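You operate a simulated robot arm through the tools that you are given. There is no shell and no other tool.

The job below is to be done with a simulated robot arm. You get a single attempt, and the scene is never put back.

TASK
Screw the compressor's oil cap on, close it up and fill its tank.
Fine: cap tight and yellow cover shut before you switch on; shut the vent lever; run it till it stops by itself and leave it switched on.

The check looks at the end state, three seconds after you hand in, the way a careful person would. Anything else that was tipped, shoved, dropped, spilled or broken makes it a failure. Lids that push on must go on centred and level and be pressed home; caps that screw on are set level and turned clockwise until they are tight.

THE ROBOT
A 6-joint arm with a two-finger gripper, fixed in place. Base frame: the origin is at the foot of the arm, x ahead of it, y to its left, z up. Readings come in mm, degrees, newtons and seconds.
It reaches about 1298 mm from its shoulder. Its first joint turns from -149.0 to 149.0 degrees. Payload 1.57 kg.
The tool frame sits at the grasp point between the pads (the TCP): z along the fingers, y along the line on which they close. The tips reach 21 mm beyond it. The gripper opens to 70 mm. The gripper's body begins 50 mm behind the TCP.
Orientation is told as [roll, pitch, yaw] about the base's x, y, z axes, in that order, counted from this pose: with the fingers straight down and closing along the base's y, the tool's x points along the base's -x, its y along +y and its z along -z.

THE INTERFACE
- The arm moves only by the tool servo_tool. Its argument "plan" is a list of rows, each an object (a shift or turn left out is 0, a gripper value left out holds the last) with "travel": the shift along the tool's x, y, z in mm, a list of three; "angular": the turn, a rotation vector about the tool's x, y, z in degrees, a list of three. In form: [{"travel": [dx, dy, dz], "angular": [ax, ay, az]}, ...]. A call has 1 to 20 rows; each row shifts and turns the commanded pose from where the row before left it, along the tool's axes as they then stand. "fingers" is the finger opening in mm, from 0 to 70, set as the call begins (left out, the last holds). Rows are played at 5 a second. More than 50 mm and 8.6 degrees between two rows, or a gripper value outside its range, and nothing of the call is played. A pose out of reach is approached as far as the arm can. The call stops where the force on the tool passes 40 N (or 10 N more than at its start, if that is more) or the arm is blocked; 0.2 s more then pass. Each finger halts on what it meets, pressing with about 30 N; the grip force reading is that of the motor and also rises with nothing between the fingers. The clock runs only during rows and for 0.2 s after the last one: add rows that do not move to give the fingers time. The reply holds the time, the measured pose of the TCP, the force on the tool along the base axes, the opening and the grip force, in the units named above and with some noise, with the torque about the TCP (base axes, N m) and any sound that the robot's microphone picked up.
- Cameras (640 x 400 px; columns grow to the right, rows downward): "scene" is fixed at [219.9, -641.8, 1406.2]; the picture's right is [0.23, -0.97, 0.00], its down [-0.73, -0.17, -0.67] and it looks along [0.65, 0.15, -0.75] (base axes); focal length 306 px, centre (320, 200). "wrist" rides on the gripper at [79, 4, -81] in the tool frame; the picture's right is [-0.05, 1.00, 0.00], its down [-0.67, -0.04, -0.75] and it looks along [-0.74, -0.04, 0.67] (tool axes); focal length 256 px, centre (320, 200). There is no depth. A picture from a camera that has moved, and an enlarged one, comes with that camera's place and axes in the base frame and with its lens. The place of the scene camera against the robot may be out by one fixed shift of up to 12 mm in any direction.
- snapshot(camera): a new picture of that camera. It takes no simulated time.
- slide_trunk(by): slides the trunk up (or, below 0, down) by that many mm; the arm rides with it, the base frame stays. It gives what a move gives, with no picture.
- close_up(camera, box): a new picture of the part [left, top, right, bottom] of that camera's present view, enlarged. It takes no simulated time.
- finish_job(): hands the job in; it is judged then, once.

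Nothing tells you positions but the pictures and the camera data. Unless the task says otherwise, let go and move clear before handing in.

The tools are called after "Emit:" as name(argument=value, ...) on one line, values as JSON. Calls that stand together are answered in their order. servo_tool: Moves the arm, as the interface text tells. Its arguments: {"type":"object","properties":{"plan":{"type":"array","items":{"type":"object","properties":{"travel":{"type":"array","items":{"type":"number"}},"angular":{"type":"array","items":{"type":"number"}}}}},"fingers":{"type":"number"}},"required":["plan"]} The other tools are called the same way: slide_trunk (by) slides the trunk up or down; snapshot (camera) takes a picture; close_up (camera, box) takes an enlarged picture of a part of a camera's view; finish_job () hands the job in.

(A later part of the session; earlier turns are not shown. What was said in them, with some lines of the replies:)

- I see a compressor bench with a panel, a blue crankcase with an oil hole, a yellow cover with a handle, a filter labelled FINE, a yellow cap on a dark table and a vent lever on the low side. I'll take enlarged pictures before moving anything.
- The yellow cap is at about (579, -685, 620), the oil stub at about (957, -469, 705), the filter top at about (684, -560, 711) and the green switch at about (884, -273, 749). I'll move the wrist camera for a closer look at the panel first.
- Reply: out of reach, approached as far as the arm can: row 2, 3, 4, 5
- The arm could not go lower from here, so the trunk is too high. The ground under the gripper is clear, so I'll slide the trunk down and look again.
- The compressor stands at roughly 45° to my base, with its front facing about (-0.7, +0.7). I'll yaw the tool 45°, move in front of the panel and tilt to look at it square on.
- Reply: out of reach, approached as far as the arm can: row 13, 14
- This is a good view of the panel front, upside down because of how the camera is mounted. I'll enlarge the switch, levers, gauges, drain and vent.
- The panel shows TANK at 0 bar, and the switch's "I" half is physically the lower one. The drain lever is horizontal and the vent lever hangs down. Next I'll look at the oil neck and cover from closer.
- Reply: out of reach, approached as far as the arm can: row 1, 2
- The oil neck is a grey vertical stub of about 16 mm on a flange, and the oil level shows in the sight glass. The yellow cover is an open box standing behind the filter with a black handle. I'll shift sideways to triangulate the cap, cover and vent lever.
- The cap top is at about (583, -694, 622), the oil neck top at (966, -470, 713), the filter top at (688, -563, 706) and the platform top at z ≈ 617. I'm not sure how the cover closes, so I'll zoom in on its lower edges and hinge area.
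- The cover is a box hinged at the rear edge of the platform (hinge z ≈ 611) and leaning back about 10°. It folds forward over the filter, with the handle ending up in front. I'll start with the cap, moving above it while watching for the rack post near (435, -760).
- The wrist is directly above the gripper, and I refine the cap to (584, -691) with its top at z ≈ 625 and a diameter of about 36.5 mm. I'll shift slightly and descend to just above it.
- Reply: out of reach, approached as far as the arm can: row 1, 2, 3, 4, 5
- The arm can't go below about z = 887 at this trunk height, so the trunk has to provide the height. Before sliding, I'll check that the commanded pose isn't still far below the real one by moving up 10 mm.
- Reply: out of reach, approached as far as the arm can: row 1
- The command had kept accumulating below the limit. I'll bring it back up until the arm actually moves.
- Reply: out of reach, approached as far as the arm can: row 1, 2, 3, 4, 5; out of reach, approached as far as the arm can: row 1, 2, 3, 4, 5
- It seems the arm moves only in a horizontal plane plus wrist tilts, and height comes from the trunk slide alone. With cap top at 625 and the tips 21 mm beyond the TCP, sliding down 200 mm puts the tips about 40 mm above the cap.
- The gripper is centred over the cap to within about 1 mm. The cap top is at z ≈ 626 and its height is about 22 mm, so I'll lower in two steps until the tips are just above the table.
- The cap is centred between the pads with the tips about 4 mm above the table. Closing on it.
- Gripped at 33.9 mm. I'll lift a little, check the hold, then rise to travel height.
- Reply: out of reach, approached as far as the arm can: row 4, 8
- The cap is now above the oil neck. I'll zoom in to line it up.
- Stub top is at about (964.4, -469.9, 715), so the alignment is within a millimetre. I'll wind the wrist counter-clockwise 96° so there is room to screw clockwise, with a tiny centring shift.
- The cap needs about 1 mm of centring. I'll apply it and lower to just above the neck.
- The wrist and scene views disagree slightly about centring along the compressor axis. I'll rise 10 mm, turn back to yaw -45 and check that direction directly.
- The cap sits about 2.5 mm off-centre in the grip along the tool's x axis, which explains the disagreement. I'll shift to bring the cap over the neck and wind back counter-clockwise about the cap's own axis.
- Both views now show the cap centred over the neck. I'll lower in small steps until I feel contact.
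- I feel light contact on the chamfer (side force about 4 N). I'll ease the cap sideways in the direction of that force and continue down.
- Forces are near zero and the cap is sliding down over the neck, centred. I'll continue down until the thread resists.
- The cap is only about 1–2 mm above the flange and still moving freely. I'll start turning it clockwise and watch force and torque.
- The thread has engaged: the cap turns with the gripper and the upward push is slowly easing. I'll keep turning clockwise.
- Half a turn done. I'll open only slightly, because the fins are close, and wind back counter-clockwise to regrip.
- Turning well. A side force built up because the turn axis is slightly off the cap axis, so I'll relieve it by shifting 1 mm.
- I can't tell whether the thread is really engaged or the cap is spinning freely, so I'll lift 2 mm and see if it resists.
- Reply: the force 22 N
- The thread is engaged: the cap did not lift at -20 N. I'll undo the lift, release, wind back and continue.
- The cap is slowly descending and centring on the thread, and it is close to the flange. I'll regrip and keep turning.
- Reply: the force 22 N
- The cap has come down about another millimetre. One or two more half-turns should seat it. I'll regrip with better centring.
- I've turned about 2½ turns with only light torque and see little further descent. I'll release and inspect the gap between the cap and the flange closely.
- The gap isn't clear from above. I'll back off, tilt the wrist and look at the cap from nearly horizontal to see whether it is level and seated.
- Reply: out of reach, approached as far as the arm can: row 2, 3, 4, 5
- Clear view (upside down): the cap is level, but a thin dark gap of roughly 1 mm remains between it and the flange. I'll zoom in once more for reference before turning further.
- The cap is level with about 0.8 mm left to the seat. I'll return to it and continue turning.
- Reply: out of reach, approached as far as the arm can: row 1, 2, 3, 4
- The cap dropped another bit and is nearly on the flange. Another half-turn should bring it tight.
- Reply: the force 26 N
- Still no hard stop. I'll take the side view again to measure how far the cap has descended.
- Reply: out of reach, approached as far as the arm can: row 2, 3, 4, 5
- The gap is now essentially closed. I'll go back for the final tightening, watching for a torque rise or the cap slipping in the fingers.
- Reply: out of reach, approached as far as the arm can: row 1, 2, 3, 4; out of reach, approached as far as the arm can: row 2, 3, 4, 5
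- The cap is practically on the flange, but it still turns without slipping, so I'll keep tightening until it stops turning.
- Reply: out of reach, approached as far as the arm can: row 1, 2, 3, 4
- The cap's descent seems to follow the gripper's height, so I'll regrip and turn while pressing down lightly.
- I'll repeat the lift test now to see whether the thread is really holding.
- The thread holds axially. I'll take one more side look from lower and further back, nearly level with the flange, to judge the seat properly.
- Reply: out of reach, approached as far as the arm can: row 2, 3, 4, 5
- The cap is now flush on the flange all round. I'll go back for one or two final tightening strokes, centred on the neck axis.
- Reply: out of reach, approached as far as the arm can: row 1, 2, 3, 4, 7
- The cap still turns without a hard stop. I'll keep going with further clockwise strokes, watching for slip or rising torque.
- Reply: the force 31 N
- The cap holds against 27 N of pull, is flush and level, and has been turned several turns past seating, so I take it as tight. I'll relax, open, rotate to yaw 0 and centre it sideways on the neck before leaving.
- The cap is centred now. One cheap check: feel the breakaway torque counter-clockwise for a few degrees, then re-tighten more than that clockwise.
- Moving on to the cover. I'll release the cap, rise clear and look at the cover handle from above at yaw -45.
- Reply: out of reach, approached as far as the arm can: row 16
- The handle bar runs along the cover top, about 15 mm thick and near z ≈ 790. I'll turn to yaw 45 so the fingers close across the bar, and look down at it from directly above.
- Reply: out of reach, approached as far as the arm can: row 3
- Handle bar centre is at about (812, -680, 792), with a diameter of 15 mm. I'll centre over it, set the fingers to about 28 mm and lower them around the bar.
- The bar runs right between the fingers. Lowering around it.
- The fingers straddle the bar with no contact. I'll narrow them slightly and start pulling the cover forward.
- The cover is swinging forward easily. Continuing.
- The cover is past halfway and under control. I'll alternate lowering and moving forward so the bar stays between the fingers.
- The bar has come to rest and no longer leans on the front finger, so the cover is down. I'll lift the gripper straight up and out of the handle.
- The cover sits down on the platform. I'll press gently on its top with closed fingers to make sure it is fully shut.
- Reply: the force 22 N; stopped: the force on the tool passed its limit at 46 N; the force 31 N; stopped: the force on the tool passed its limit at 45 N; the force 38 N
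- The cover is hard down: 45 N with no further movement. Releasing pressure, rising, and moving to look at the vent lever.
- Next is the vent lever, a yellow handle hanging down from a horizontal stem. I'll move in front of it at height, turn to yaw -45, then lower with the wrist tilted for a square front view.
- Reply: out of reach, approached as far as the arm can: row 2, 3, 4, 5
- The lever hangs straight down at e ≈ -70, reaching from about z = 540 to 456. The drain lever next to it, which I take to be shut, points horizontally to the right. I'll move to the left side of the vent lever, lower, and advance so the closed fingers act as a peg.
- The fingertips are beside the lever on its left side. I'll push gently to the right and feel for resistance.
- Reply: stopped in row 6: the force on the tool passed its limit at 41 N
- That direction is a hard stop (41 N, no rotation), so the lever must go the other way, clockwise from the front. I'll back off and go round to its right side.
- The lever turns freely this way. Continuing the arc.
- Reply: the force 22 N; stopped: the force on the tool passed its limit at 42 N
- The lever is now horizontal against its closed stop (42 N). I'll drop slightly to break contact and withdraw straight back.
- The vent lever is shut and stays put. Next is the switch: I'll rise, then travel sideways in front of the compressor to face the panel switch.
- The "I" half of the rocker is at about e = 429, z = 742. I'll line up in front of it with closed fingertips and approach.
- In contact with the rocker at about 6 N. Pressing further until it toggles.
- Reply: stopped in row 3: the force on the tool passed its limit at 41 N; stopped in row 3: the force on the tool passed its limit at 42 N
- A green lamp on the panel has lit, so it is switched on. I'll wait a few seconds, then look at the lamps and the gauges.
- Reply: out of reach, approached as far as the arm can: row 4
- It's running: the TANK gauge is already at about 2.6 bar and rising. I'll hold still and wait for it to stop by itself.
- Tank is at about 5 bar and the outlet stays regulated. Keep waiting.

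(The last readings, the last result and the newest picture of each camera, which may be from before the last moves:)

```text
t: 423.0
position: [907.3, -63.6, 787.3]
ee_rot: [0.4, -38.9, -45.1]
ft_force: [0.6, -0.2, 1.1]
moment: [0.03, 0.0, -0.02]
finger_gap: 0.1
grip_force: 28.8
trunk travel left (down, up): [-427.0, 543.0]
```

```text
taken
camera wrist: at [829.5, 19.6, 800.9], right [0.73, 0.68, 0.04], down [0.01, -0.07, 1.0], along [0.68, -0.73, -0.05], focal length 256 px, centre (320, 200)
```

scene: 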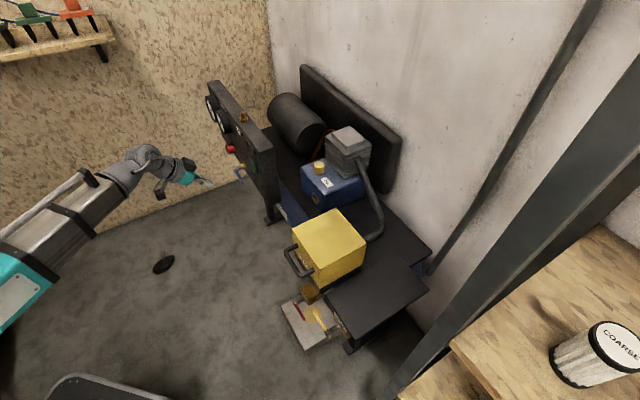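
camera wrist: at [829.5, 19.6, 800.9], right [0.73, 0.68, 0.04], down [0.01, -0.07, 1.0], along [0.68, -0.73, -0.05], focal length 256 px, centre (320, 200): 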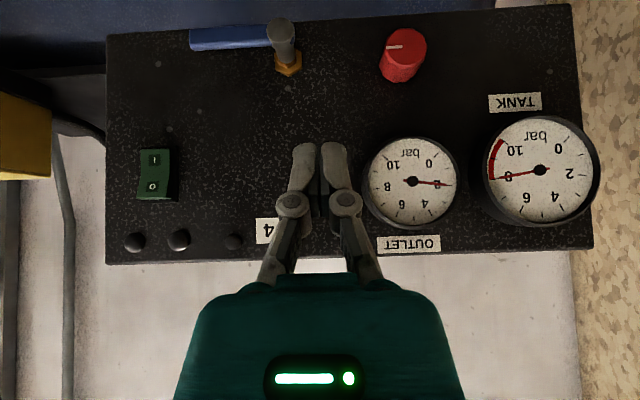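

The green lamp has gone out with the tank at 8 bar, so it stopped by itself. I'll verify the gauge holds and inspect the cap, cover and vent.

Emit:
close_up(camera="wrist", box=[360, 80, 600, 260])

Emit:
close_up(camera="wrist", box=[100, 120, 260, 270])

Emit:
close_up(camera="scene", box=[280, 130, 420, 300])

Emit:
close_up(camera="scene", box=[300, 150, 340, 190])

Emit:
close_up(camera="scene", box=[280, 270, 400, 370])

```text
2.22 times, centred on (480, 170) of wrist
camera zoom: at [829.5, 19.6, 800.9], right [0.73, 0.68, 0.04], down [0.01, -0.07, 1.0], along [0.68, -0.73, -0.05], focal length 569 px, centre (-36, 267)
```

zoom: 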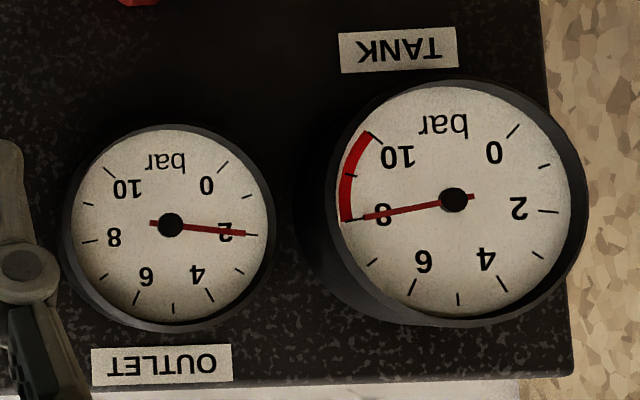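

```text
2.67 times, centred on (180, 195) of wrist
camera zoom: at [829.5, 19.6, 800.9], right [0.73, 0.68, 0.04], down [0.01, -0.07, 1.0], along [0.68, -0.73, -0.05], focal length 683 px, centre (693, 213)
```

zoom: 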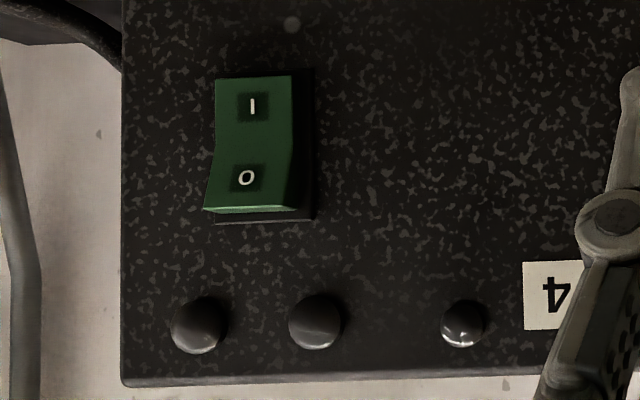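

```text
2.35 times, centred on (350, 215) of scene
camera zoom: at [219.9, -641.8, 1406.2], right [0.23, -0.97, 0.0], down [-0.73, -0.17, -0.67], along [0.65, 0.15, -0.75], focal length 721 px, centre (249, 165)
```

zoom: 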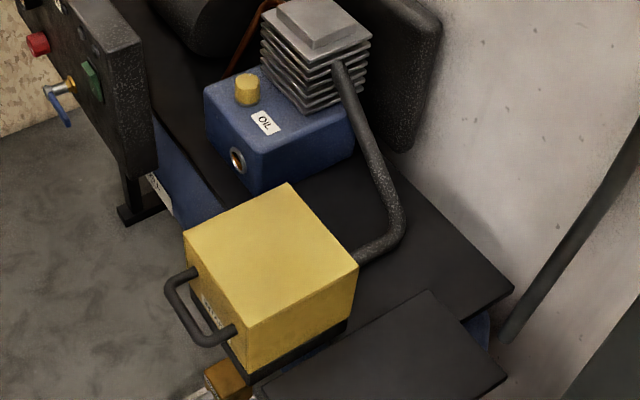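

```text
10.00 times, centred on (320, 170) of scene
camera zoom: at [219.9, -641.8, 1406.2], right [0.23, -0.97, 0.0], down [-0.73, -0.17, -0.67], along [0.65, 0.15, -0.75], focal length 3065 px, centre (320, 500)
```

zoom: 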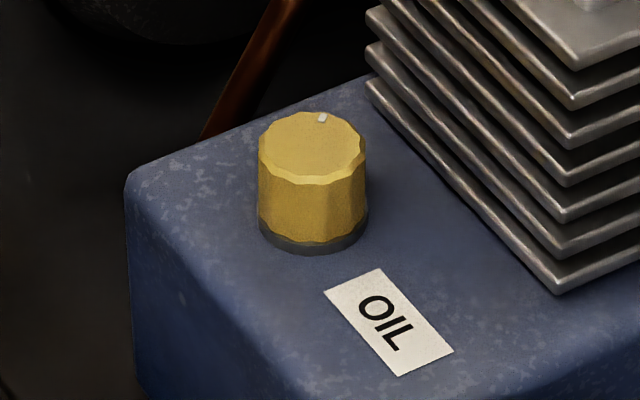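

```text
4.00 times, centred on (340, 320) of scene
camera zoom: at [219.9, -641.8, 1406.2], right [0.23, -0.97, 0.0], down [-0.73, -0.17, -0.67], along [0.65, 0.15, -0.75], focal length 1226 px, centre (240, -280)
```

zoom: 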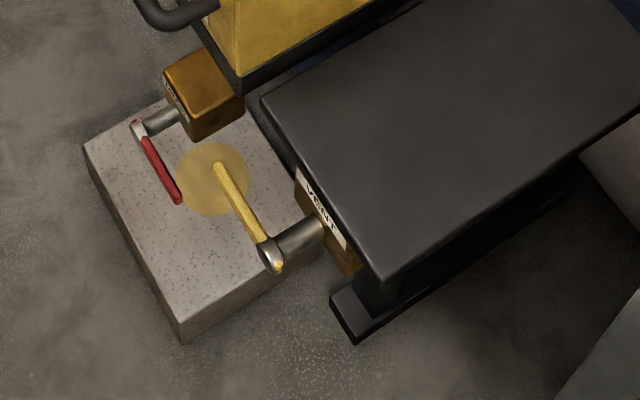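

Tank reads 8 bar, the switch is on "I" and there are no fault lamps. I'll double-check the sight glass and the floor for leaks, and wait a moment to see that the pressure holds.

Emit:
close_up(camera="scene", box=[305, 180, 330, 215])

Emit:
servo_tool(plan=[{"travel": [15, 0, -12.6]}, {"travel": [15, 0, -12.6]}, {"travel": [15, 0, -12.6]}, {"travel": [0, -45, 0]}, {"travel": [0, -45, 0]}, {"travel": [0, -45, 0]}, {"travel": [0, -45, 0]}, {"travel": [0, -45, 0]}, {"travel": [0, -45, 0]}, {"travel": [0, 0, 0]}])

Emit:
snapshot(camera="wrist")

Emit:
snapshot(camera="scene")

```text
11.43 times, centred on (318, 198) of scene
camera zoom: at [219.9, -641.8, 1406.2], right [0.23, -0.97, 0.0], down [-0.73, -0.17, -0.67], along [0.65, 0.15, -0.75], focal length 3502 px, centre (349, 229)
```

zoom: 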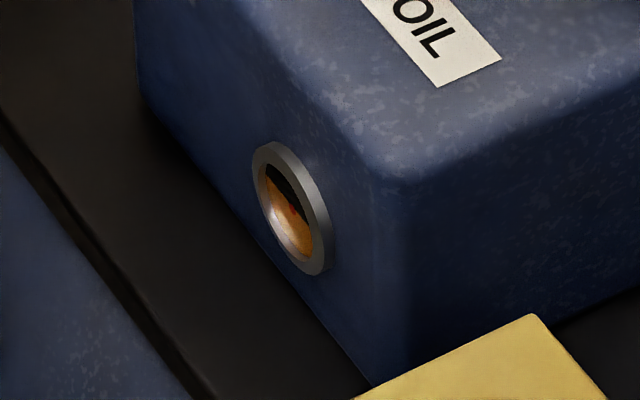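

```text
t: 425.2
position: [674.3, -216.6, 787.6]
ee_rot: [0.4, -38.9, -45.1]
ft_force: [-0.2, 0.3, -0.1]
moment: [0.05, -0.01, 0.02]
finger_gap: 0.2
grip_force: 28.5
trunk travel left (down, up): [-427.0, 543.0]
```

```text
taken
camera wrist: at [596.8, -134.0, 801.1], right [0.73, 0.68, 0.04], down [0.01, -0.07, 1.0], along [0.68, -0.73, -0.05], focal length 256 px, centre (320, 200)
```

wrist: 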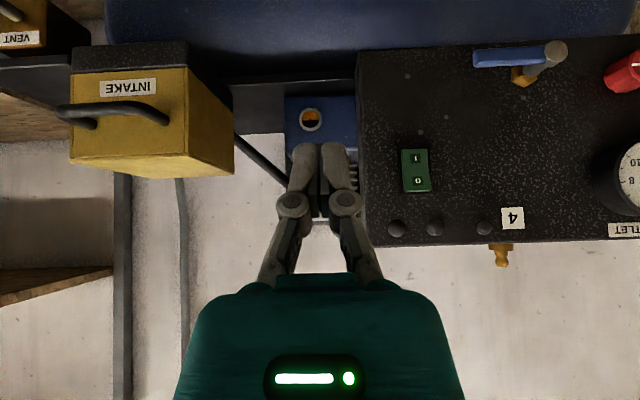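

```text
taken
```

scene: 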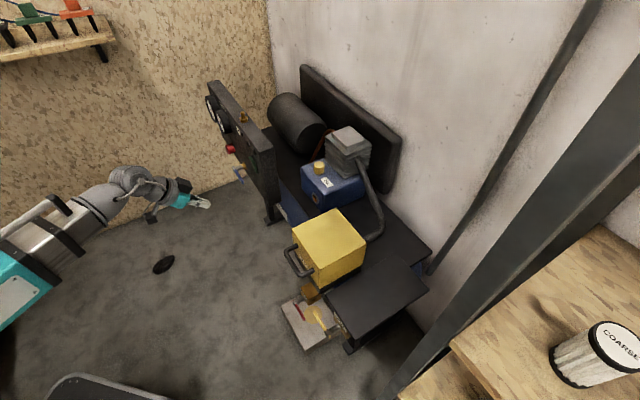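

The tank is at 8 bar and the compressor cut out by itself with the switch left on. Cover and vent are shut, there is no leak or fault lamp, and the arm is clear. The cap is flush on its seat and held against a 27 N pull, but I never felt a hard stop when tightening it. I'm handing in.

Emit:
finish_job()

```text
The job is handed in.
```

The compressor's tank is full: it ran up to 8 bar and cut out by itself, and the switch is still on. One point is uncertain: I never felt a hard stop while tightening the oil cap.

- **Oil cap:** it is screwed on, level and flush on its seat, and it held against a 27 N upward pull. I turned it several full turns past the point where it stopped descending, but it kept turning at low torque, so I judged it tight rather than felt it lock.
- **Yellow cover:** it is swung down over the filter. I pressed on it with about 45 N and it did not move further.
- **Vent lever:** it is turned a quarter turn to horizontal, against its closed stop.
- **Order:** the cap, cover and vent were all done before I switched on.
- **After the run:** the tank gauge still read 8 bar when I looked a few seconds later. There were no fault lamps, the oil sight glass looked unchanged, and I saw no leak or spill.

I left the drain lever, outlet lever and filters alone, and the arm is clear of everything.
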